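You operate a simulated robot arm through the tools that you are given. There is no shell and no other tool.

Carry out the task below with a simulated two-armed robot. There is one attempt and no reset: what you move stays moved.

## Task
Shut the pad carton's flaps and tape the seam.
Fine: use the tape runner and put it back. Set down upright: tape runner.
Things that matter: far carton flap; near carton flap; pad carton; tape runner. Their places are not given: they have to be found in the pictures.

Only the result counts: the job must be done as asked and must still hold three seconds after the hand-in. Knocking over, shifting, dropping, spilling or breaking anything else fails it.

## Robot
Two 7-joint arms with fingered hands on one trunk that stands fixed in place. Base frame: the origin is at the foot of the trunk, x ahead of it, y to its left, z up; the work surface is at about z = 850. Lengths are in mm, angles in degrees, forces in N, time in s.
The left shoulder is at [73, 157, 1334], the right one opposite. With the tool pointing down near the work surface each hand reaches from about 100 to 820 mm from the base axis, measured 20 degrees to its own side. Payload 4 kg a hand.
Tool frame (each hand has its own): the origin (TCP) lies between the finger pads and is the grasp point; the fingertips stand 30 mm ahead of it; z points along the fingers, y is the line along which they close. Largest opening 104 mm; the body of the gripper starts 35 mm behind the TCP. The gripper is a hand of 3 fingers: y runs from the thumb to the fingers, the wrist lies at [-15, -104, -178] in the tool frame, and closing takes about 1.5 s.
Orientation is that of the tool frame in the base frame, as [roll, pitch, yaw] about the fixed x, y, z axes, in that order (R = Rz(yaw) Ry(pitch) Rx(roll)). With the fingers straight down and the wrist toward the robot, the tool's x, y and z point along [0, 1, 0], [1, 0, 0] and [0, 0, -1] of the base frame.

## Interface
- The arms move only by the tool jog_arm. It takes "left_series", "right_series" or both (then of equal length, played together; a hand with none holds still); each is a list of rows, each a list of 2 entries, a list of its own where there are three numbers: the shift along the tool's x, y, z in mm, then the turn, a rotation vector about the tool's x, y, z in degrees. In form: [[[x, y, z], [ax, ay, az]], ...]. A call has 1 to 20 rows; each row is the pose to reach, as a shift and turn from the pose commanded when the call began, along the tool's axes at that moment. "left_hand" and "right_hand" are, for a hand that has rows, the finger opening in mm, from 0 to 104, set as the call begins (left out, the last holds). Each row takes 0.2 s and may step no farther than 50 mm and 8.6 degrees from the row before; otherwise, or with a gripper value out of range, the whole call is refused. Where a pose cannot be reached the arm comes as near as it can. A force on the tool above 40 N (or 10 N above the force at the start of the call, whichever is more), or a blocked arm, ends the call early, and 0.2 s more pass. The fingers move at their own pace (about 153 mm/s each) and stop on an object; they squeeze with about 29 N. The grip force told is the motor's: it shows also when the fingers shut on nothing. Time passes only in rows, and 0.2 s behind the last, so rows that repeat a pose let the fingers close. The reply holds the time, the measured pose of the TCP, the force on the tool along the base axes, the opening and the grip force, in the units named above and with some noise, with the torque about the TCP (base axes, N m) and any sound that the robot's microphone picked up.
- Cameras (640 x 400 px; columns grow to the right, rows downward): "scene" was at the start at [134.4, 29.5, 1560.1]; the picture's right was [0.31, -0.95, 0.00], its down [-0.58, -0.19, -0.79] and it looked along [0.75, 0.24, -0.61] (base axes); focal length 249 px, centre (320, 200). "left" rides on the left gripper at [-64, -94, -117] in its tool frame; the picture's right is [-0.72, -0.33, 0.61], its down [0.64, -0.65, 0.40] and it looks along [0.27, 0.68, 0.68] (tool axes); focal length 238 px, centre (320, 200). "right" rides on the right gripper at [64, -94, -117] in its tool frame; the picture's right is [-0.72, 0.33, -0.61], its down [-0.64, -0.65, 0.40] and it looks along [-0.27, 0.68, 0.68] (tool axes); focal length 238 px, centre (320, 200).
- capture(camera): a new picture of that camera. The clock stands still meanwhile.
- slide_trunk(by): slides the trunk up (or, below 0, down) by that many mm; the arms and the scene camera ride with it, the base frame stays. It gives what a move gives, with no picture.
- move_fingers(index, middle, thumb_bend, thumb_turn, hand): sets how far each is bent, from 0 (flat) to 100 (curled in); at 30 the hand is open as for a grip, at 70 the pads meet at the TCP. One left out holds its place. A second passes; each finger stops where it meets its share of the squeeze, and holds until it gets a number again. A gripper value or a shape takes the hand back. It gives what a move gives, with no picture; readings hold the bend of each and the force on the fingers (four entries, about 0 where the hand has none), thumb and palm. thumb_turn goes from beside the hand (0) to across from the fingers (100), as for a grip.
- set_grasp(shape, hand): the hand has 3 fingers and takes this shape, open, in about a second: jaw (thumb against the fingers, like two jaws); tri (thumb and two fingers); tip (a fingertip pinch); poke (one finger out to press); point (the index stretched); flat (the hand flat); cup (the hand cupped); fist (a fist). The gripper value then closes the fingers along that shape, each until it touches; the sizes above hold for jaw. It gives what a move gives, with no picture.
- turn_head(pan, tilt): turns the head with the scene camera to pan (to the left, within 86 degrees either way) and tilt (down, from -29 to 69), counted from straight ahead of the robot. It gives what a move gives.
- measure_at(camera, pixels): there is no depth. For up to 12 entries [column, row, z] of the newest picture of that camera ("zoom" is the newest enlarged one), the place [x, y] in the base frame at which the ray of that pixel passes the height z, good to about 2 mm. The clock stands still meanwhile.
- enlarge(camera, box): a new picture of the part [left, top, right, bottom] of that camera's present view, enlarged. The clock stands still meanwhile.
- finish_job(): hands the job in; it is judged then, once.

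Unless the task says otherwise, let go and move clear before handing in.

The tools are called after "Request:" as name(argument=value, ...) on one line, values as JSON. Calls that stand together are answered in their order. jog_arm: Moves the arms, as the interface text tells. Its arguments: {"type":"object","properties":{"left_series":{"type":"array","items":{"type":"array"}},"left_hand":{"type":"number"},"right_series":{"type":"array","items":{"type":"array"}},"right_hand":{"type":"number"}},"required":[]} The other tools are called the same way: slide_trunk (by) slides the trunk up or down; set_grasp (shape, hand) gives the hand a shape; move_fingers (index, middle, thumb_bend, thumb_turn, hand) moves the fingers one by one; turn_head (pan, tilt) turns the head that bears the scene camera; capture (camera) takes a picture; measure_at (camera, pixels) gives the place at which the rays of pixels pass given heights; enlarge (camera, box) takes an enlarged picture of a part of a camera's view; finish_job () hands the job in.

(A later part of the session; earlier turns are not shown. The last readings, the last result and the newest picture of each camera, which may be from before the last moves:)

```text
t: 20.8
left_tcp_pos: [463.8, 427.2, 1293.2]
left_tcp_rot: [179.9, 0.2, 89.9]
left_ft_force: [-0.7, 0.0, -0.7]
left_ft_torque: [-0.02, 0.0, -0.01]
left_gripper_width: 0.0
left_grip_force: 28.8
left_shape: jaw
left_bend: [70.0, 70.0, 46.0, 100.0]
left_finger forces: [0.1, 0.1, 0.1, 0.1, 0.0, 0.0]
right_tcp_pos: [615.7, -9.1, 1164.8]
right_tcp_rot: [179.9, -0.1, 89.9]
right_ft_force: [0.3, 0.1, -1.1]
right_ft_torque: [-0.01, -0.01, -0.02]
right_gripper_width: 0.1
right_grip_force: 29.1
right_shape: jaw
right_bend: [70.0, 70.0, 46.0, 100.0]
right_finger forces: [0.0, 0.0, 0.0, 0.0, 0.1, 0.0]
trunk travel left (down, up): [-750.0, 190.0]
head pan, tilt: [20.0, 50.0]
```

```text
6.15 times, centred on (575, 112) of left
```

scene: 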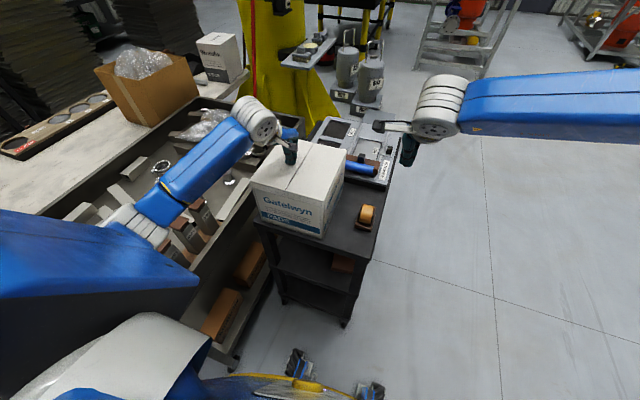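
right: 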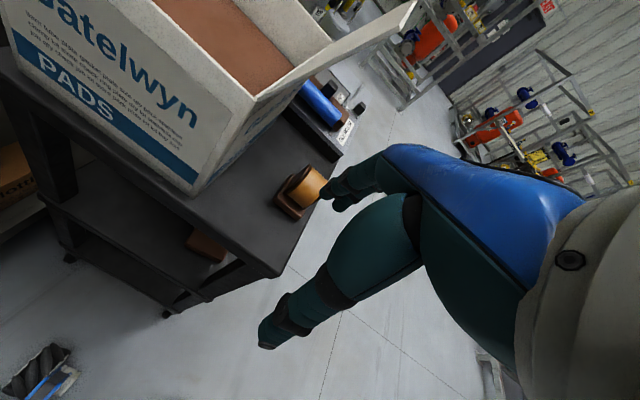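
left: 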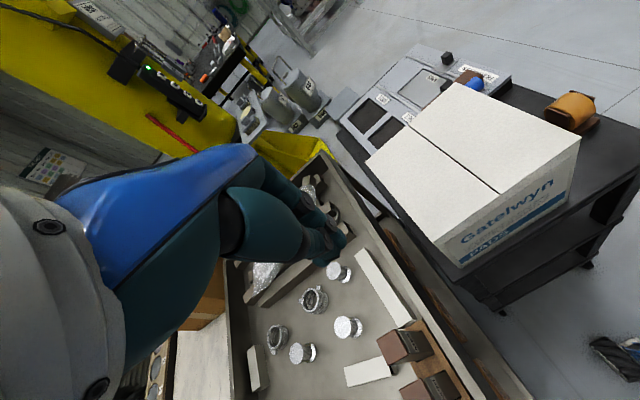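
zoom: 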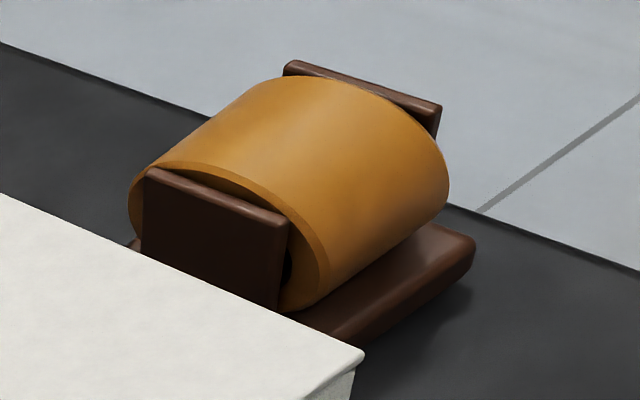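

This left-camera zoom shows the structure clearly: a base slab, two flat cheek plates, and a roll between them. I'll triangulate the cheek tops and roll top.

Request:
measure_at(camera="zoom", pixels=[[290, 213, 890], [290, 213, 920], [148, 170, 890], [148, 170, 920], [285, 65, 890], [285, 65, 920], [440, 108, 890], [440, 108, 920], [475, 240, 865], [360, 340, 865], [140, 240, 870], [278, 308, 868]])

Request:
enlarge(camera="scene", box=[345, 195, 390, 235])

Request:
measure_at(camera="zoom", pixels=[[245, 165, 890], [245, 165, 920], [278, 80, 890], [278, 80, 920], [405, 117, 890], [405, 117, 920], [380, 203, 890], [380, 203, 920], [230, 265, 868], [355, 302, 868]])

```text
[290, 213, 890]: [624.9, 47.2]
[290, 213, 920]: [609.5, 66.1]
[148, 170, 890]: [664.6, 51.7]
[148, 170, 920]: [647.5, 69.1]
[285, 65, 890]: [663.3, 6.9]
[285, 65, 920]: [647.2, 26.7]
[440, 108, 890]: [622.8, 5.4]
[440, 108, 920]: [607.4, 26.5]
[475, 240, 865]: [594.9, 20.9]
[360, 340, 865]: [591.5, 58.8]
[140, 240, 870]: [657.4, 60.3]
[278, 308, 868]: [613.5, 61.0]
```

```text
10.00 times, centred on (368, 215) of scene
```

zoom: 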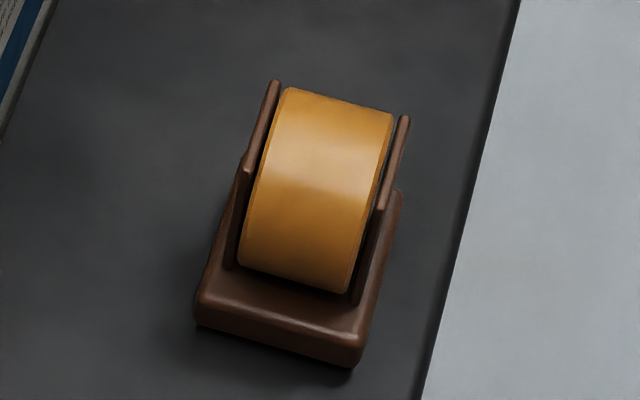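

```text
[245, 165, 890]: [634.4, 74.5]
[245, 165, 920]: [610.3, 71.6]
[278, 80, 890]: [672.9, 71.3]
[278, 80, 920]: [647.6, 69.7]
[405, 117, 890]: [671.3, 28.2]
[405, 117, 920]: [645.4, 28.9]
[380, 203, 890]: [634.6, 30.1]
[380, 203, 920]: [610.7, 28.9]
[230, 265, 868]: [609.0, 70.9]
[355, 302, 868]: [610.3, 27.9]
```

The runner geometry is clear: base x≈595–660, y≈23–76, top z≈866, and cheeks x≈610–648, y≈28 and 70, up to z≈920, with the roll axis along y. I'll turn the right hand to yaw 180 (closing direction across the cheeks) in free space.

Request:
jog_arm(right_hand=104, right_series=[[[0, 0, 0], [0, 0, -8.2]], [[0, 0, 0], [0, 0, -16.4]], [[0, 0, 0], [0, 0, -24.6]], [[0, 0, 0], [0, 0, -32.8]], [[0, 0, 0], [0, 0, -41]], [[0, 0, 0], [0, 0, -49.2]], [[0, 0, 0], [0, 0, -57.4]], [[0, 0, 0], [0, 0, -65.6]], [[0, 0, 0], [0, 0, -73.8]], [[0, 0, 0], [0, 0, -82]], [[0, 0, 0], [0, 0, -90]], [[0, 0, 0], [0, 0, -90]]])

Request:
capture(camera="scene")

Request:
capture(camera="right")

```text
t: 23.4
left_tcp_pos: [465.0, 426.8, 1293.4]
left_tcp_rot: [-179.9, -0.1, 90.0]
left_ft_force: [0.5, 0.8, -0.7]
left_ft_torque: [-0.01, 0.0, 0.0]
left_gripper_width: 0.1
left_grip_force: 28.4
left_shape: jaw
left_bend: [70.0, 70.0, 46.0, 100.0]
left_finger forces: [0.0, 0.0, 0.0, 0.0, 0.0, 0.0]
right_tcp_pos: [616.3, -9.5, 1163.7]
right_tcp_rot: [180.0, 0.0, 141.9]
right_ft_force: [0.3, -0.3, 1.1]
right_ft_torque: [0.01, -0.03, -0.01]
right_gripper_width: 103.7
right_grip_force: 0.1
right_shape: jaw
right_bend: [30.0, 30.0, 30.0, 98.0]
right_finger forces: [0.0, 0.0, 0.1, 0.0, 0.0, 0.0]
right hand out of reach, approached as far as the arm can: row 7, 8, 9, 10, 11, 12
trunk travel left (down, up): [-750.0, 190.0]
head pan, tilt: [20.0, 50.0]
```

```text
taken
```

scene: 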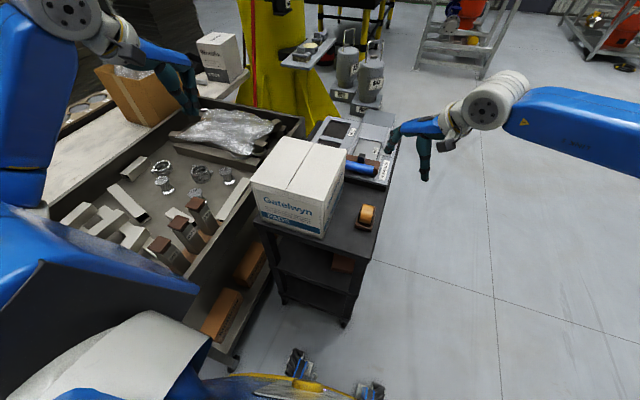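

```text
taken
```

right: 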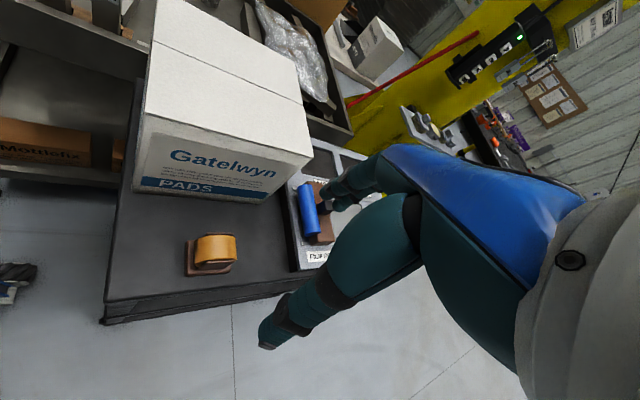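

The arm stopped at yaw≈142 here, near a wrist limit. Lower down the forearm slopes more, so I'll descend about 120 mm in free air and see whether yaw 180 becomes reachable.

Request:
jog_arm(right_series=[[[0, 0, 30], [0, 0, 0]], [[0, 0, 60], [0, 0, 0]], [[0, 0, 90], [0, 0, 0]], [[0, 0, 120], [0, 0, 0]], [[0, 0, 120], [0, 0, 0]]])

```text
t: 24.6
left_tcp_pos: [466.1, 427.6, 1292.3]
left_tcp_rot: [-180.0, 0.0, 90.0]
left_ft_force: [-0.4, -0.9, 0.9]
left_ft_torque: [0.02, 0.02, -0.01]
left_gripper_width: 0.0
left_grip_force: 29.1
left_shape: jaw
left_bend: [70.0, 70.0, 46.0, 100.0]
left_finger forces: [0.0, 0.0, 0.0, 0.0, 0.0, 0.0]
right_tcp_pos: [616.3, -10.6, 1042.8]
right_tcp_rot: [-179.9, 0.1, 141.9]
right_ft_force: [0.2, 0.0, -0.7]
right_ft_torque: [0.01, -0.01, -0.02]
right_gripper_width: 103.6
right_grip_force: 0.0
right_shape: jaw
right_bend: [30.0, 30.0, 30.0, 98.0]
right_finger forces: [0.1, 0.0, 0.0, 0.0, 0.0, 0.0]
trunk travel left (down, up): [-750.0, 190.0]
head pan, tilt: [20.0, 50.0]
```

The commanded pose now equals the reached one (yaw 141.9). I'll try to turn the remaining 38° at this lower height.

Request:
jog_arm(right_series=[[[0, 0, 0], [0, 0, -8]], [[0, 0, 0], [0, 0, -16]], [[0, 0, 0], [0, 0, -24]], [[0, 0, 0], [0, 0, -32]], [[0, 0, 0], [0, 0, -38]]])

Request:
capture(camera="scene")

```text
t: 25.8
left_tcp_pos: [465.5, 426.8, 1293.2]
left_tcp_rot: [-180.0, 0.1, 90.0]
left_ft_force: [-0.8, -0.8, 0.2]
left_ft_torque: [-0.03, 0.0, 0.0]
left_gripper_width: 0.0
left_grip_force: 29.2
left_shape: jaw
left_bend: [70.0, 70.0, 46.0, 100.0]
left_finger forces: [0.0, 0.1, 0.0, 0.1, 0.0, 0.0]
right_tcp_pos: [603.5, -7.0, 1055.5]
right_tcp_rot: [179.3, 1.3, 146.6]
right_ft_force: [-0.2, -0.6, -0.3]
right_ft_torque: [-0.02, 0.02, -0.02]
right_gripper_width: 103.6
right_grip_force: 0.0
right_shape: jaw
right_bend: [30.0, 30.0, 30.0, 98.0]
right_finger forces: [0.1, 0.0, 0.0, 0.0, 0.1, 0.0]
right hand out of reach, approached as far as the arm can: row 1, 2, 3, 4, 5
trunk travel left (down, up): [-750.0, 190.0]
head pan, tilt: [20.0, 50.0]
```

```text
taken
```

scene: 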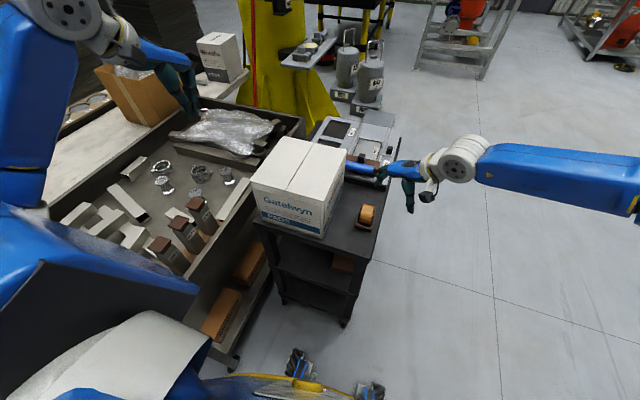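

Yaw stalls at about 146° with the fingers straight down. The hand should sit more naturally pointing forward and down, so I'll try tilting to fingers 45° forward-down with closing along base y, staying in free space.

Request:
jog_arm(right_series=[[[0, 0, 0], [-1.9, -6.2, -4.5]], [[0, 0, 0], [-3.7, -12.5, -9]], [[0, 0, 0], [-5.6, -18.7, -13.5]], [[0, 0, 0], [-7.5, -25, -18]], [[0, 0, 0], [-9.4, -31.2, -22.6]], [[0, 0, 0], [-11.2, -37.5, -27.1]], [[0, 0, 0], [-13.1, -43.7, -31.6]], [[0, 0, 0], [-13.1, -43.7, -31.6]]])

Request:
capture(camera="scene")

```text
t: 27.6
left_tcp_pos: [465.2, 426.6, 1292.8]
left_tcp_rot: [179.9, 0.0, 90.1]
left_ft_force: [-0.6, -0.2, 0.1]
left_ft_torque: [0.01, -0.01, -0.03]
left_gripper_width: 0.0
left_grip_force: 28.8
left_shape: jaw
left_bend: [70.0, 70.0, 46.0, 100.0]
left_finger forces: [0.1, 0.0, 0.0, 0.0, 0.1, 0.0]
right_tcp_pos: [603.8, -8.0, 1056.8]
right_tcp_rot: [-179.9, 46.7, -180.0]
right_ft_force: [-0.3, -0.1, 0.0]
right_ft_torque: [0.02, -0.02, 0.0]
right_gripper_width: 103.6
right_grip_force: 0.0
right_shape: jaw
right_bend: [30.0, 30.0, 30.0, 98.0]
right_finger forces: [0.1, 0.0, 0.0, 0.0, 0.0, 0.1]
trunk travel left (down, up): [-750.0, 190.0]
head pan, tilt: [20.0, 50.0]
```

```text
taken
```

scene: 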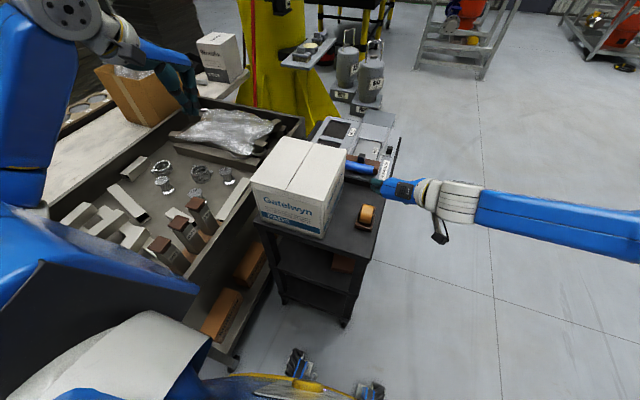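

The arm reached tool y = base +y with the fingers about 43° below horizontal and forward, which suits gripping the runner by its cheeks. I'll move to a pre-grasp point 120 mm back along the approach line, near TCP (535,49,982).

Request:
jog_arm(right_series=[[[34, 19, 0], [0, 0, 0]], [[68, 38, 0], [0, 0, 0]], [[102, 57, 1], [0, 0, 0]], [[102, 57, 1], [0, 0, 0]]])

Request:
capture(camera="right")

Request:
capture(camera="scene")

Request:
enlarge(camera="scene", box=[300, 150, 450, 270])

```text
t: 28.6
left_tcp_pos: [465.0, 427.3, 1292.9]
left_tcp_rot: [-180.0, 0.0, 89.8]
left_ft_force: [-0.6, 0.1, 0.5]
left_ft_torque: [-0.02, 0.0, 0.0]
left_gripper_width: 0.2
left_grip_force: 28.9
left_shape: jaw
left_bend: [70.0, 70.0, 46.0, 100.0]
left_finger forces: [0.1, 0.0, 0.0, 0.0, 0.0, 0.1]
right_tcp_pos: [569.7, 23.6, 1018.8]
right_tcp_rot: [-179.7, 46.1, -179.7]
right_ft_force: [-1.0, -0.2, 0.6]
right_ft_torque: [-0.04, -0.03, 0.04]
right_gripper_width: 103.8
right_grip_force: 0.0
right_shape: jaw
right_bend: [30.0, 30.0, 30.0, 98.0]
right_finger forces: [0.0, 0.0, 0.0, 0.0, 0.0, 0.0]
right hand out of reach, approached as far as the arm can: row 2, 3, 4
trunk travel left (down, up): [-750.0, 190.0]
head pan, tilt: [20.0, 50.0]
```

```text
taken
```

right: 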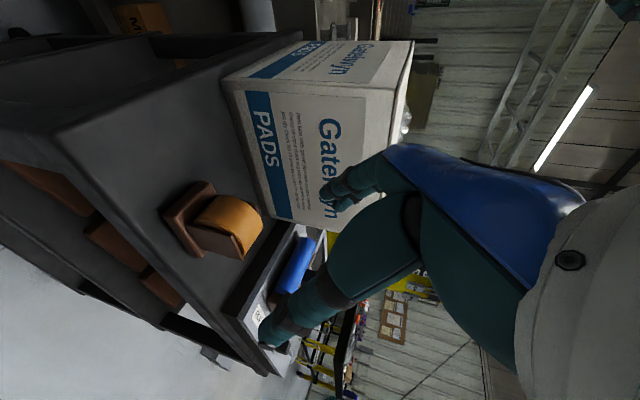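

```text
taken
```

scene: 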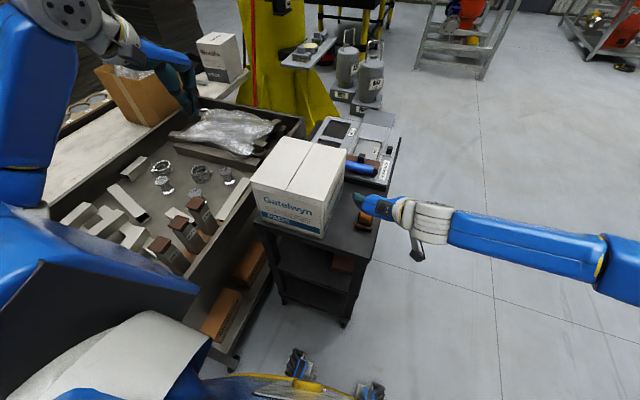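

```text
3.33 times, centred on (375, 210) of scene
```

zoom: 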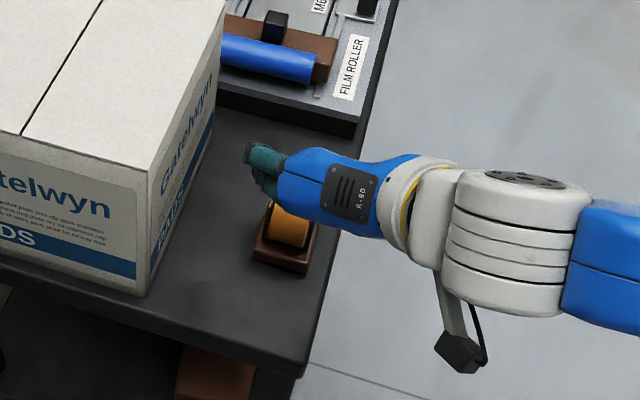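

The pre-grasp point was just out of reach; the arm stopped at (570,24,1019), still clear. I'll try a different approach: go directly above the grasp point, near (622,49,1000), and then descend vertically with the fingers straddling the cheeks.

Request:
jog_arm(right_series=[[[-11, 12, 25], [0, 0, 0]], [[-22, 25, 50], [0, 0, 0]], [[-22, 25, 50], [0, 0, 0]]])

```text
t: 29.4
left_tcp_pos: [464.3, 427.6, 1292.2]
left_tcp_rot: [180.0, 0.0, 89.9]
left_ft_force: [-0.7, 0.1, 0.2]
left_ft_torque: [-0.01, -0.02, 0.01]
left_gripper_width: 0.1
left_grip_force: 28.8
left_shape: jaw
left_bend: [70.0, 70.0, 46.0, 100.0]
left_finger forces: [0.0, 0.0, 0.0, 0.0, 0.1, 0.1]
right_tcp_pos: [620.9, 49.0, 1000.1]
right_tcp_rot: [-179.8, 46.5, -179.9]
right_ft_force: [-0.2, 0.1, -0.6]
right_ft_torque: [-0.02, 0.02, 0.02]
right_gripper_width: 103.8
right_grip_force: 0.0
right_shape: jaw
right_bend: [30.0, 30.0, 30.0, 98.0]
right_finger forces: [0.0, 0.1, 0.1, 0.1, 0.0, 0.0]
trunk travel left (down, up): [-750.0, 190.0]
head pan, tilt: [20.0, 50.0]
```

The arm reached (621,49,1000) directly above the grasp point. I'll check the alignment in the pictures before descending.

Request:
capture(camera="right")

Request:
enlarge(camera="right", box=[120, 130, 400, 330])

Request:
enlarge(camera="left", box=[500, 60, 640, 160])

Request:
enlarge(camera="scene", box=[320, 160, 430, 250])

```text
taken
```

right: 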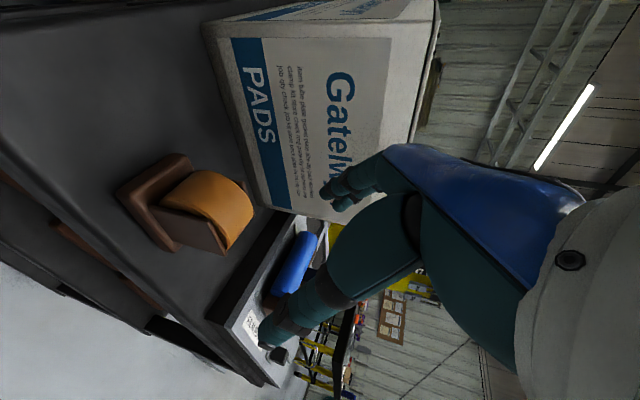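

```text
2.00 times, centred on (260, 230) of right
```

zoom: 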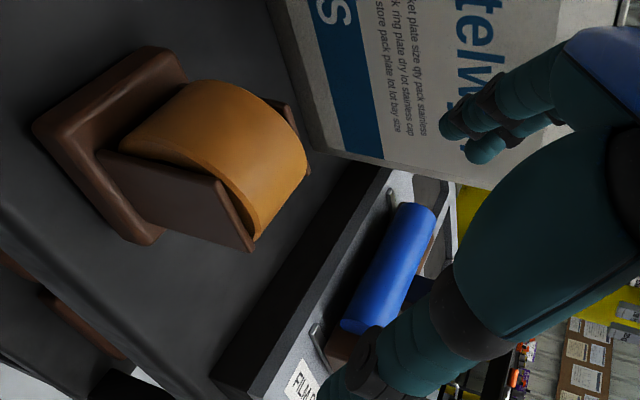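

```text
4.00 times, centred on (570, 110) of left
```

zoom: 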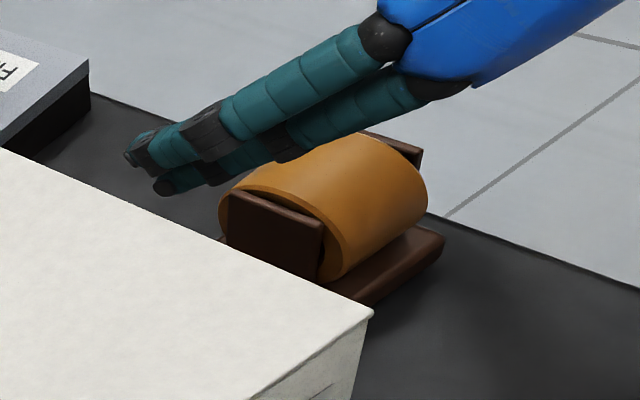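

```text
4.44 times, centred on (375, 205) of scene
```

zoom: 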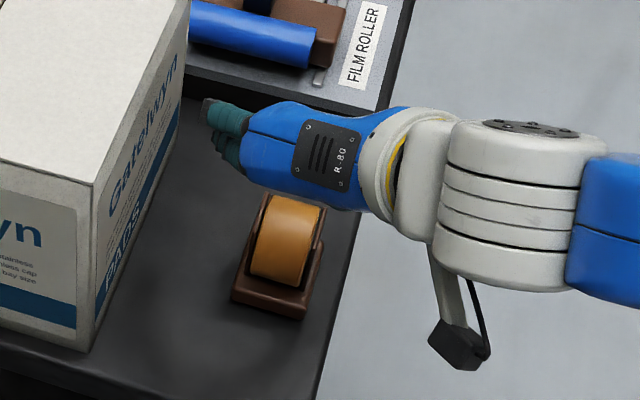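

The pictures show the two fingers on the +y side and the thumb on the −y side, straddling the runner. I'll descend vertically 80 mm to TCP z≈920 and check again.

Request:
jog_arm(right_series=[[[14.5, 0, 13.8], [0, 0, 0]], [[29, 0, 27.5], [0, 0, 0]], [[43.5, 0, 41.3], [0, 0, 0]], [[58, 0, 55], [0, 0, 0]], [[58, 0, 55], [0, 0, 0]]])

Request:
enlarge(camera="right", box=[120, 100, 440, 340])

Request:
enlarge(camera="left", box=[500, 60, 640, 160])

Request:
enlarge(camera="scene", box=[320, 160, 430, 250])

```text
t: 30.6
left_tcp_pos: [466.5, 426.6, 1293.0]
left_tcp_rot: [-179.9, 0.1, 90.1]
left_ft_force: [0.2, 0.1, 0.9]
left_ft_torque: [0.03, -0.01, 0.01]
left_gripper_width: 0.1
left_grip_force: 29.1
left_shape: jaw
left_bend: [70.0, 70.0, 46.0, 100.0]
left_finger forces: [0.0, 0.0, 0.0, 0.0, 0.0, 0.0]
right_tcp_pos: [640.0, 52.9, 934.4]
right_tcp_rot: [-179.0, 45.0, -179.1]
right_ft_force: [0.1, 0.5, 0.2]
right_ft_torque: [-0.01, -0.02, 0.01]
right_gripper_width: 104.0
right_grip_force: 0.0
right_shape: jaw
right_bend: [30.0, 30.0, 30.0, 98.0]
right_finger forces: [0.0, 0.1, 0.0, 0.0, 0.0, 0.1]
right hand out of reach, approached as far as the arm can: row 2, 3, 4, 5
trunk travel left (down, up): [-750.0, 190.0]
head pan, tilt: [20.0, 50.0]
```

```text
1.67 times, centred on (280, 220) of right
```

zoom: 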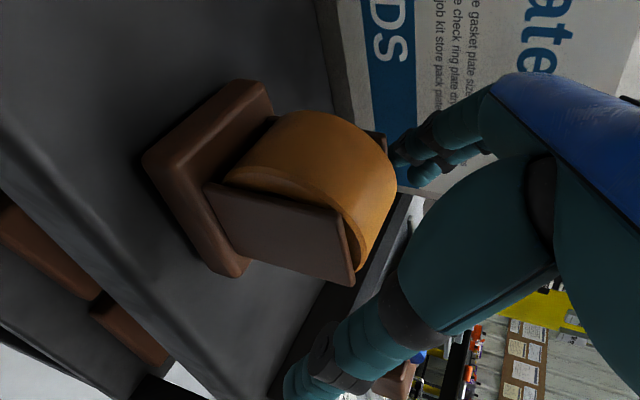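

```text
4.00 times, centred on (570, 110) of left
```

zoom: 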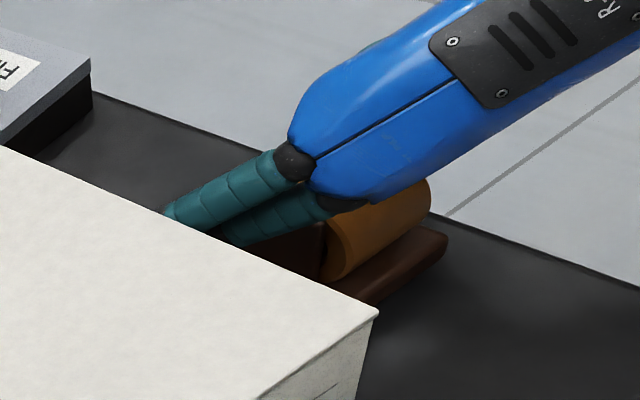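

```text
4.44 times, centred on (375, 205) of scene
```

zoom: 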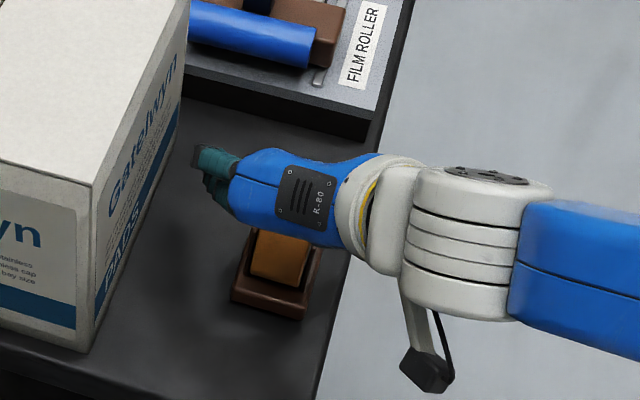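

Descending hit the arm's limit: the pose drifted to (640,53,934). The same arm posture was reachable 100 mm higher, so I'll return to (621,49,1000) and use the trunk slide to bring the whole arm down.

Request:
jog_arm(right_series=[[[-8, -1, -15], [0, 0, 0]], [[-16, -2, -30], [0, 0, 0]], [[-25, -3, -45], [0, 0, 0]], [[-33, -4, -60], [0, 0, 0]], [[-33, -4, -60], [0, 0, 0]]])

```text
t: 31.8
left_tcp_pos: [466.6, 426.6, 1294.1]
left_tcp_rot: [180.0, 0.0, 90.0]
left_ft_force: [0.3, 0.0, 0.2]
left_ft_torque: [0.01, 0.02, -0.02]
left_gripper_width: 0.0
left_grip_force: 28.9
left_shape: jaw
left_bend: [70.0, 70.0, 46.0, 100.0]
left_finger forces: [0.0, 0.0, 0.0, 0.0, 0.0, 0.0]
right_tcp_pos: [619.4, 48.4, 1000.3]
right_tcp_rot: [-179.8, 46.5, -179.9]
right_ft_force: [-0.1, 0.3, 0.9]
right_ft_torque: [-0.02, -0.01, 0.0]
right_gripper_width: 103.6
right_grip_force: 0.1
right_shape: jaw
right_bend: [30.0, 30.0, 30.0, 98.0]
right_finger forces: [0.0, 0.0, 0.0, 0.0, 0.0, 0.1]
right hand out of reach, approached as far as the arm can: row 1
trunk travel left (down, up): [-750.0, 190.0]
head pan, tilt: [20.0, 50.0]
```

The hand is back at (619,48,1000) with its orientation restored. To gain margin I'll raise the hand 60 mm, then slide the trunk down 100 mm and check.

Request:
jog_arm(right_series=[[[-14.5, 0, -13.8], [0, 0, 0]], [[-29, 0, -27.5], [0, 0, 0]], [[-43.5, 0.5, -41.3], [0, 0, 0]], [[-43.5, 0.5, -41.3], [0, 0, 0]]])

Request:
slide_trunk(by=-100)

```text
t: 32.8
left_tcp_pos: [464.8, 426.0, 1292.4]
left_tcp_rot: [180.0, -0.1, 90.0]
left_ft_force: [0.0, 0.4, 0.9]
left_ft_torque: [0.01, 0.01, -0.01]
left_gripper_width: 0.0
left_grip_force: 29.3
left_shape: jaw
left_bend: [70.0, 70.0, 46.0, 100.0]
left_finger forces: [0.1, 0.0, 0.0, 0.0, 0.0, 0.0]
right_tcp_pos: [619.2, 49.5, 1061.4]
right_tcp_rot: [-179.8, 46.5, -180.0]
right_ft_force: [0.0, 0.3, 0.1]
right_ft_torque: [-0.01, -0.02, 0.01]
right_gripper_width: 103.6
right_grip_force: 0.1
right_shape: jaw
right_bend: [30.0, 30.0, 30.0, 98.0]
right_finger forces: [0.0, 0.0, 0.0, 0.0, 0.0, 0.1]
trunk travel left (down, up): [-750.0, 190.0]
head pan, tilt: [20.0, 50.0]
```

```text
t: 34.1
left_tcp_pos: [465.7, 425.8, 1192.7]
left_tcp_rot: [-180.0, 0.0, 89.9]
left_ft_force: [0.1, -0.5, 0.4]
left_ft_torque: [0.0, 0.01, -0.01]
left_gripper_width: 0.2
left_grip_force: 29.5
left_shape: jaw
left_bend: [70.0, 70.0, 46.0, 100.0]
left_finger forces: [0.1, 0.0, 0.0, 0.0, 0.1, 0.0]
right_tcp_pos: [618.4, 49.0, 961.2]
right_tcp_rot: [-179.7, 46.4, -179.9]
right_ft_force: [0.2, 1.3, 0.2]
right_ft_torque: [0.03, 0.01, 0.0]
right_gripper_width: 104.0
right_grip_force: 0.1
right_shape: jaw
right_bend: [30.0, 30.0, 30.0, 98.0]
right_finger forces: [0.1, 0.0, 0.0, 0.0, 0.0, 0.1]
trunk travel left (down, up): [-650.0, 290.0]
head pan, tilt: [20.0, 50.0]
```

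The hand is now at (618,49,961) with margin. I'll descend the last 60 mm with the arm in small steps to TCP z≈900.

Request:
jog_arm(right_series=[[[10.5, 0, 11], [0, 0, 0]], [[21, 0, 22], [0, 0, 0]], [[31.5, 0, 33], [0, 0, 0]], [[41.8, 0, 44.5], [0, 0, 0]], [[41.8, 0, 44.5], [0, 0, 0]]])

Request:
enlarge(camera="right", box=[120, 100, 440, 340])

Request:
capture(camera="left")

Request:
capture(camera="scene")

```text
t: 35.3
left_tcp_pos: [465.1, 428.2, 1194.2]
left_tcp_rot: [180.0, 0.0, 90.0]
left_ft_force: [0.9, -0.4, 0.6]
left_ft_torque: [0.02, 0.01, -0.02]
left_gripper_width: 0.2
left_grip_force: 28.9
left_shape: jaw
left_bend: [70.0, 70.0, 46.0, 100.0]
left_finger forces: [0.0, 0.0, 0.0, 0.0, 0.0, 0.0]
right_tcp_pos: [621.7, 49.1, 900.3]
right_tcp_rot: [-179.9, 46.5, -180.0]
right_ft_force: [0.4, -0.1, 0.7]
right_ft_torque: [-0.02, 0.0, 0.02]
right_gripper_width: 103.7
right_grip_force: 0.0
right_shape: jaw
right_bend: [30.0, 30.0, 30.0, 98.0]
right_finger forces: [0.1, 0.0, 0.0, 0.0, 0.0, 0.0]
trunk travel left (down, up): [-650.0, 290.0]
head pan, tilt: [20.0, 50.0]
```

```text
1.67 times, centred on (280, 220) of right
```

zoom: 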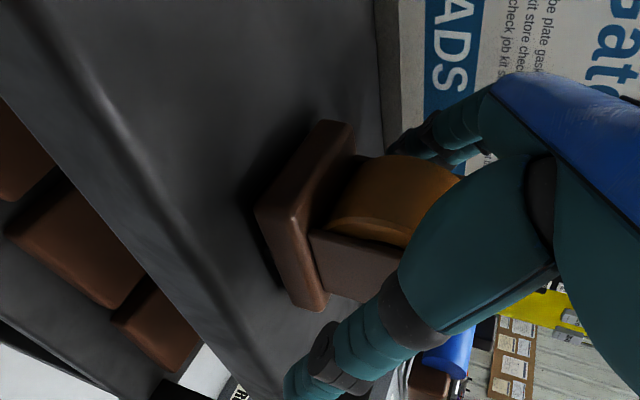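

```text
taken
```

left: 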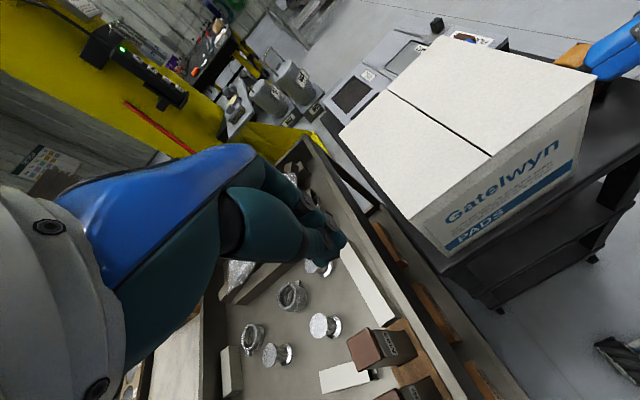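

```text
taken
```

scene: 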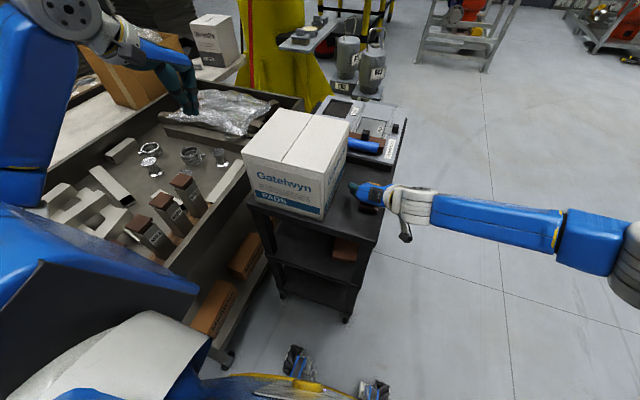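

At the grasp pose (622,49,900) there is no contact force. I'll close the fingers on the cheeks, holding the pose while they close.

Request:
jog_arm(right_hand=0, right_series=[[[0, 0, 0], [0, 0, 0]], [[0, 0, 0], [0, 0, 0]], [[0, 0, 0], [0, 0, 0]], [[0, 0, 0], [0, 0, 0]], [[0, 0, 0], [0, 0, 0]], [[0, 0, 0], [0, 0, 0]], [[0, 0, 0], [0, 0, 0]], [[0, 0, 0], [0, 0, 0]], [[0, 0, 0], [0, 0, 0]]])

Request:
enlarge(camera="right", box=[120, 100, 440, 340])

Request:
enlarge(camera="scene", box=[320, 150, 430, 240])

```text
t: 37.3
left_tcp_pos: [465.7, 427.5, 1191.2]
left_tcp_rot: [179.9, 0.0, 90.0]
left_ft_force: [-0.5, -0.8, 0.0]
left_ft_torque: [-0.02, 0.01, -0.04]
left_gripper_width: 0.0
left_grip_force: 28.7
left_shape: jaw
left_bend: [70.0, 70.0, 46.0, 100.0]
left_finger forces: [0.0, 0.0, 0.0, 0.0, 0.0, 0.1]
right_tcp_pos: [621.4, 49.5, 898.7]
right_tcp_rot: [-179.7, 46.5, -179.9]
right_ft_force: [-0.6, -0.7, -0.4]
right_ft_torque: [0.04, 0.04, 0.0]
right_gripper_width: 39.9
right_grip_force: 29.3
right_shape: jaw
right_bend: [74.0, 49.0, 73.0, 100.0]
right_finger forces: [16.8, 9.2, 0.0, 0.1, 26.3, 0.0]
trunk travel left (down, up): [-650.0, 290.0]
head pan, tilt: [20.0, 50.0]
```

```text
1.67 times, centred on (280, 220) of right
```

zoom: 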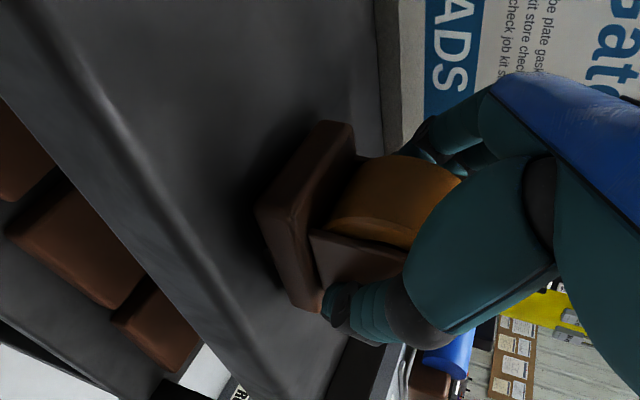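

```text
4.44 times, centred on (375, 195) of scene
```

zoom: 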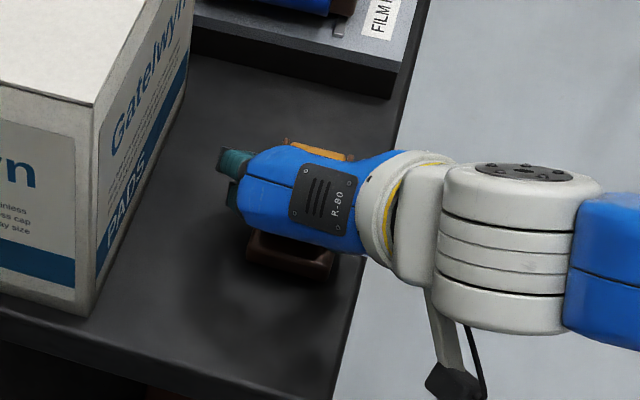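

The hand closed on the cheeks (opening ~40 mm, thumb 26 N, fingers 17 + 9 N). I'll lift 40 mm straight up and check that the runner comes along level.

Request:
jog_arm(right_series=[[[-5, 0, -5], [0, 0, 0]], [[-14, 0, -13], [0, 0, 0]], [[-29, 0, -27.5], [0, 0, 0]], [[-29, 0, -27.5], [0, 0, 0]]])

Request:
enlarge(camera="right", box=[120, 100, 440, 340])

Request:
enlarge(camera="scene", box=[320, 150, 430, 240])

```text
t: 38.3
left_tcp_pos: [466.0, 426.6, 1192.9]
left_tcp_rot: [-180.0, 0.0, 90.0]
left_ft_force: [0.5, -0.2, -0.5]
left_ft_torque: [0.01, 0.03, 0.0]
left_gripper_width: 0.0
left_grip_force: 29.0
left_shape: jaw
left_bend: [70.0, 70.0, 46.0, 100.0]
left_finger forces: [0.1, 0.0, 0.1, 0.1, 0.0, 0.0]
right_tcp_pos: [622.9, 49.7, 939.0]
right_tcp_rot: [-179.8, 46.5, -180.0]
right_ft_force: [0.4, -0.5, -1.7]
right_ft_torque: [-0.01, 0.0, -0.03]
right_gripper_width: 40.4
right_grip_force: 29.4
right_shape: jaw
right_bend: [74.0, 49.0, 73.0, 100.0]
right_finger forces: [16.9, 9.4, 0.0, 0.0, 26.3, 0.1]
trunk travel left (down, up): [-650.0, 290.0]
head pan, tilt: [20.0, 50.0]
```

```text
1.67 times, centred on (280, 220) of right
```

zoom: 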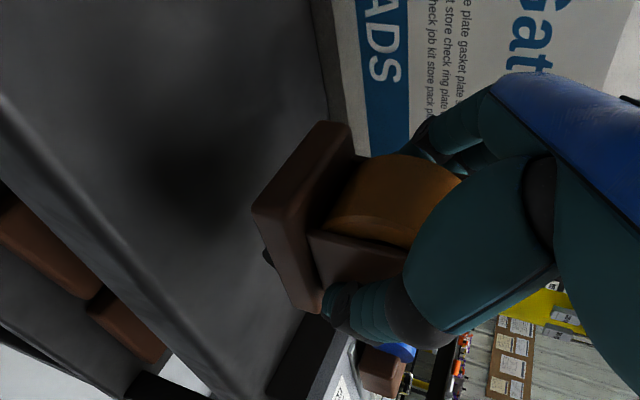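

```text
4.44 times, centred on (375, 195) of scene
```

zoom: 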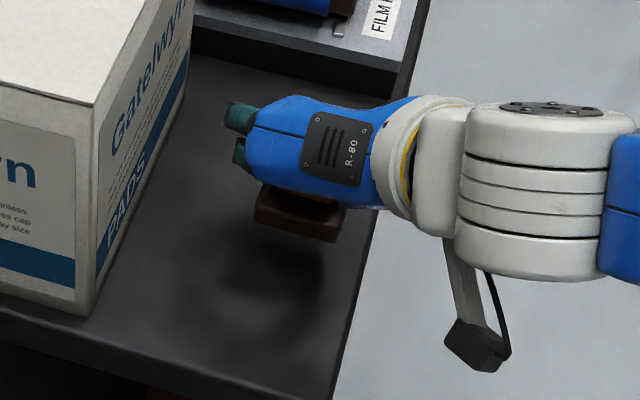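

The runner is lifted with its shadow below, and I notice a small dark nub under the base at zoom (268,258). I'll zoom in on it.

Request:
enlarge(camera="right", box=[210, 150, 320, 260])

Request:
enlarge(camera="scene", box=[350, 175, 400, 215])

```text
3.64 times, centred on (265, 205) of right
```

zoom: 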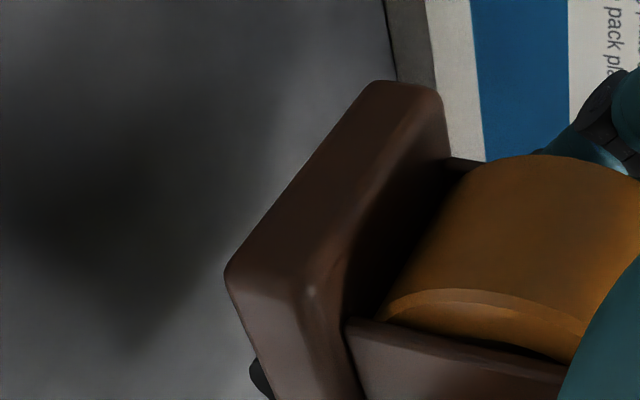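

```text
10.00 times, centred on (375, 195) of scene
```

zoom: 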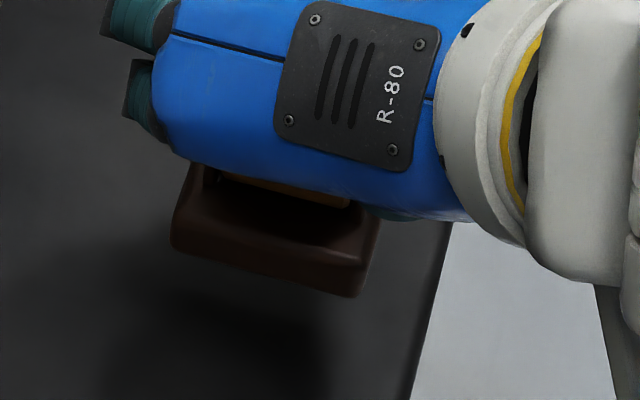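

There is a small protruding part under the base, which suggests the applicator is on the underside, so the runner should be drawn along the seam base-down. I'll raise it above carton height, trunk first and then arm.

Request:
slide_trunk(by=100)

Request:
jog_arm(right_series=[[[-20, 0, -19], [0, 0, 0]], [[-40, 0, -38], [0, 0, 0]], [[-60, 0, -57], [0, 0, 0]], [[-80, 0, -76], [0, 0, 0]], [[-87, 0, -83], [0, 0, 0]], [[-87, 0, -83], [0, 0, 0]]])

Request:
capture(camera="scene")

Request:
capture(camera="left")

```text
t: 39.6
left_tcp_pos: [466.2, 427.3, 1291.5]
left_tcp_rot: [-179.9, 0.0, 90.0]
left_ft_force: [0.6, -0.5, -0.6]
left_ft_torque: [0.01, -0.02, -0.02]
left_gripper_width: 0.0
left_grip_force: 28.4
left_shape: jaw
left_bend: [70.0, 70.0, 46.0, 100.0]
left_finger forces: [0.0, 0.1, 0.1, 0.0, 0.1, 0.0]
right_tcp_pos: [621.9, 49.4, 1037.7]
right_tcp_rot: [-179.9, 46.6, -179.9]
right_ft_force: [-0.2, 0.3, -2.7]
right_ft_torque: [0.03, -0.01, 0.02]
right_gripper_width: 40.3
right_grip_force: 28.9
right_shape: jaw
right_bend: [74.0, 49.0, 73.0, 100.0]
right_finger forces: [16.7, 9.4, 0.0, 0.1, 26.3, 0.1]
trunk travel left (down, up): [-750.0, 190.0]
head pan, tilt: [20.0, 50.0]
```

```text
t: 41.0
left_tcp_pos: [466.4, 427.6, 1292.4]
left_tcp_rot: [-180.0, 0.0, 90.0]
left_ft_force: [-0.2, 0.1, 0.1]
left_ft_torque: [0.02, 0.02, -0.03]
left_gripper_width: 0.0
left_grip_force: 28.9
left_shape: jaw
left_bend: [70.0, 70.0, 46.0, 100.0]
left_finger forces: [0.0, 0.1, 0.0, 0.0, 0.1, 0.1]
right_tcp_pos: [623.5, 50.5, 1160.2]
right_tcp_rot: [-179.8, 46.5, -180.0]
right_ft_force: [-0.3, 0.2, -2.5]
right_ft_torque: [0.02, 0.01, 0.04]
right_gripper_width: 40.0
right_grip_force: 29.1
right_shape: jaw
right_bend: [74.0, 49.0, 73.0, 100.0]
right_finger forces: [16.8, 9.5, 0.1, 0.0, 26.3, 0.0]
trunk travel left (down, up): [-750.0, 190.0]
head pan, tilt: [20.0, 50.0]
```

```text
taken
```

scene: 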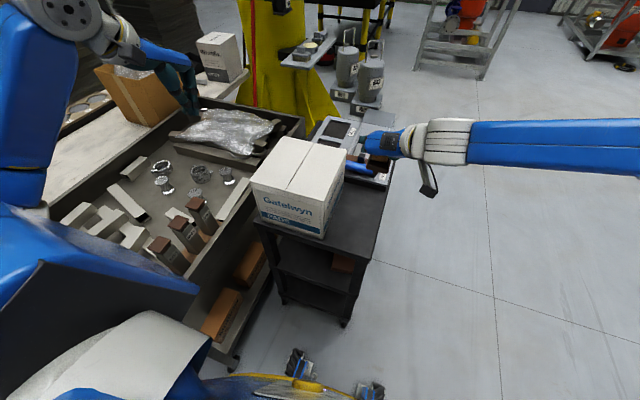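

```text
taken
```

left: 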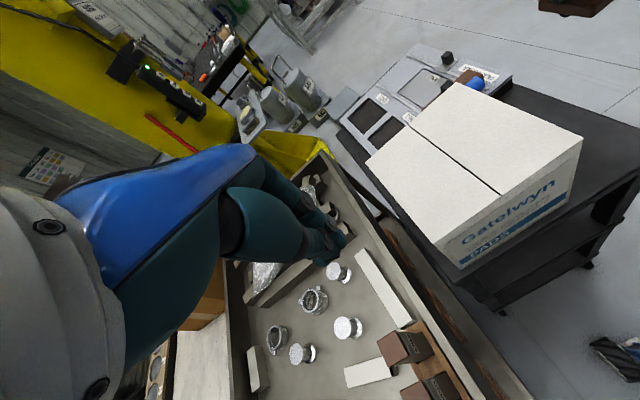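

The runner's underside shows at the top of the left picture (575,5). I'll zoom there.

Request:
enlarge(camera="left", box=[520, 0, 640, 75])

Request:
enlarge(camera="right", box=[150, 120, 330, 300])

```text
5.33 times, centred on (580, 38) of left
```

zoom: 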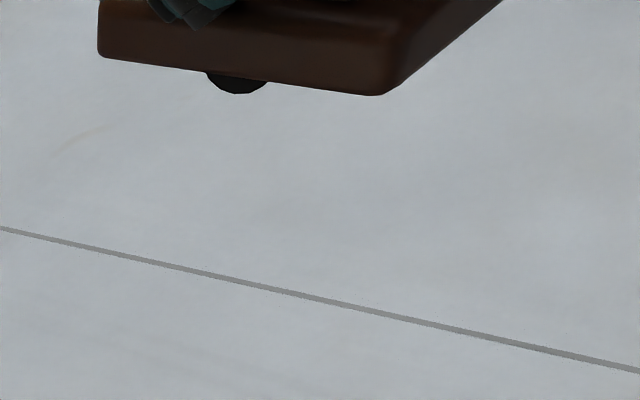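

```text
2.22 times, centred on (240, 210) of right
```

zoom: 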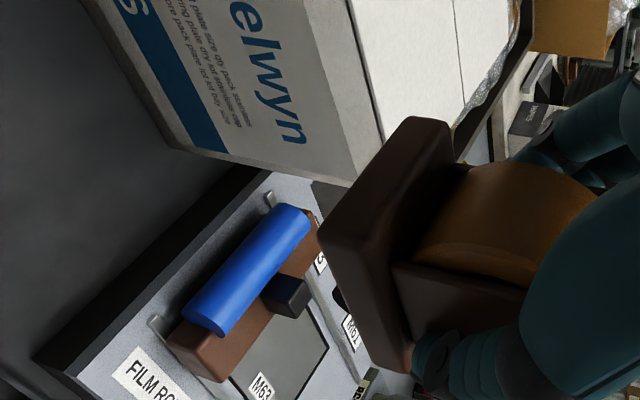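

The underside has a small black wheel near the base's centre, which is the applicator. So taping means running that wheel base-down along the seam. I'll measure the seam line precisely with both cameras.

Request:
enlarge(camera="scene", box=[245, 130, 355, 215])

Request:
enlarge(camera="left", box=[360, 70, 600, 270])

```text
4.71 times, centred on (300, 172) of scene
```

zoom: 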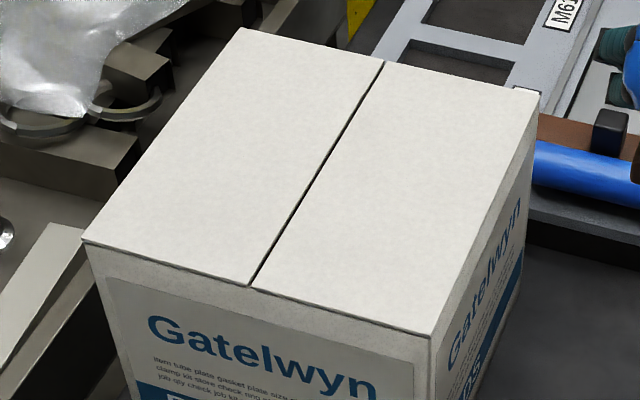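

```text
2.00 times, centred on (480, 170) of left
```

zoom: 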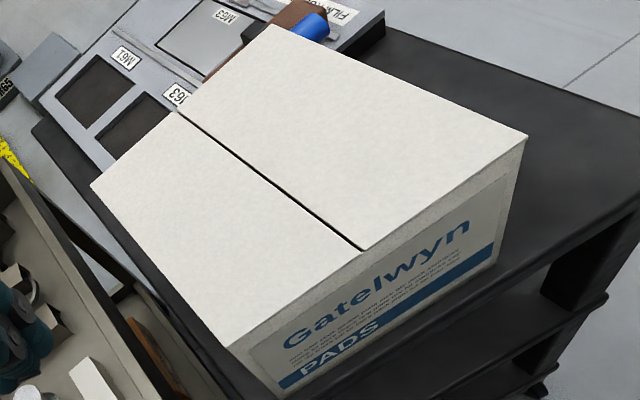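

Request:
measure_at(camera="zoom", pixels=[[364, 249, 1045], [178, 109, 1045], [528, 135, 1045], [273, 25, 1045], [230, 347, 1045], [91, 185, 1045], [364, 249, 1055], [178, 109, 1055]])

Request:
enlarge(camera="scene", box=[245, 130, 355, 215])

Request:
measure_at(camera="zoom", pixels=[[250, 286, 1045], [384, 63, 1045], [430, 337, 1045], [539, 94, 1045], [83, 240, 1045], [240, 28, 1045], [250, 286, 1055], [384, 63, 1055]])

```text
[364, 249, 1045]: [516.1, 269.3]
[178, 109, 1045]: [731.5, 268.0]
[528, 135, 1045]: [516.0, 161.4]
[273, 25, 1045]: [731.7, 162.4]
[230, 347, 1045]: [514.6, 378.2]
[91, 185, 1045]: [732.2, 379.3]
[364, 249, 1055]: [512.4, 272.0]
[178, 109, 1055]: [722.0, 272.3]
```

```text
4.71 times, centred on (300, 172) of scene
```

zoom: 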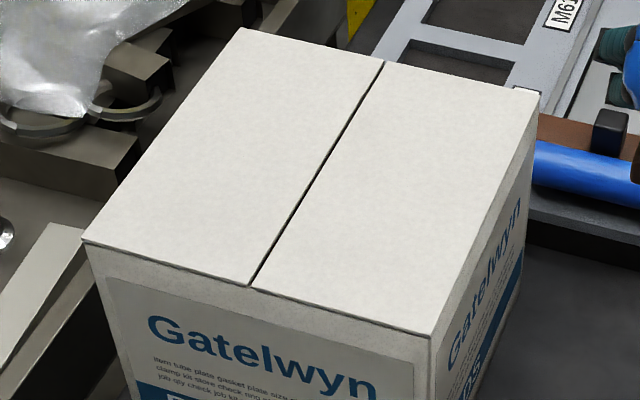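

```text
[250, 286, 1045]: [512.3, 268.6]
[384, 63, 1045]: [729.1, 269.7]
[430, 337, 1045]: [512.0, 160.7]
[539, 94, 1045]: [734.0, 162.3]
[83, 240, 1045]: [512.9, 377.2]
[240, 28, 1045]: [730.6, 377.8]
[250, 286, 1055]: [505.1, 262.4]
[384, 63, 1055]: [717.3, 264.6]
```

Both cameras agree at z≈1045: the seam runs at y≈269 from x≈514 to x≈730. I'll carry the runner over the carton, staying high at TCP z≈1160.

Request:
jog_arm(right_series=[[[7, 36, -7.6], [0, 0, 0]], [[14, 73, -15], [0, 0, 0]], [[22, 109, -23], [0, 0, 0]], [[29, 146, -30.5], [0, 0, 0]], [[36, 182, -38], [0, 0, 0]], [[43.3, 218.5, -45.7], [0, 0, 0]], [[43.3, 218.5, -45.7], [0, 0, 0]]])

Request:
capture(camera="scene")

Request:
capture(camera="left")

Request:
capture(camera="right")

```text
t: 42.6
left_tcp_pos: [465.2, 427.7, 1290.9]
left_tcp_rot: [180.0, 0.1, 89.9]
left_ft_force: [0.3, 0.7, 0.1]
left_ft_torque: [0.0, 0.01, 0.0]
left_gripper_width: 0.0
left_grip_force: 28.9
left_shape: jaw
left_bend: [70.0, 70.0, 46.0, 100.0]
left_finger forces: [0.0, 0.1, 0.0, 0.0, 0.1, 0.1]
right_tcp_pos: [558.8, 270.7, 1160.9]
right_tcp_rot: [-179.8, 46.5, 180.0]
right_ft_force: [0.1, 0.2, -2.3]
right_ft_torque: [0.02, 0.01, 0.02]
right_gripper_width: 40.1
right_grip_force: 28.9
right_shape: jaw
right_bend: [74.0, 49.0, 73.0, 100.0]
right_finger forces: [16.9, 9.5, 0.0, 0.0, 26.6, 0.1]
trunk travel left (down, up): [-750.0, 190.0]
head pan, tilt: [20.0, 50.0]
```

```text
taken
```

scene: 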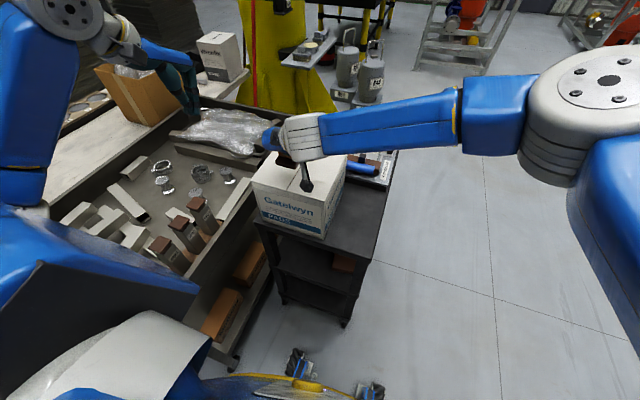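

```text
taken
```

left: 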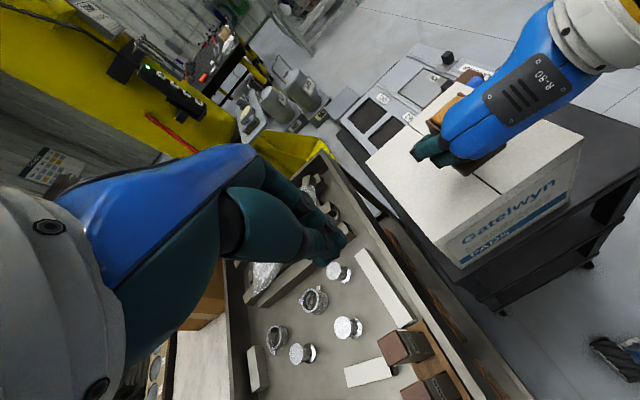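

```text
taken
```

right: 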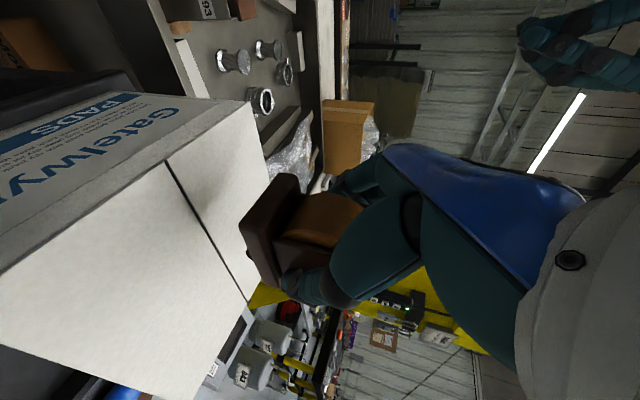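

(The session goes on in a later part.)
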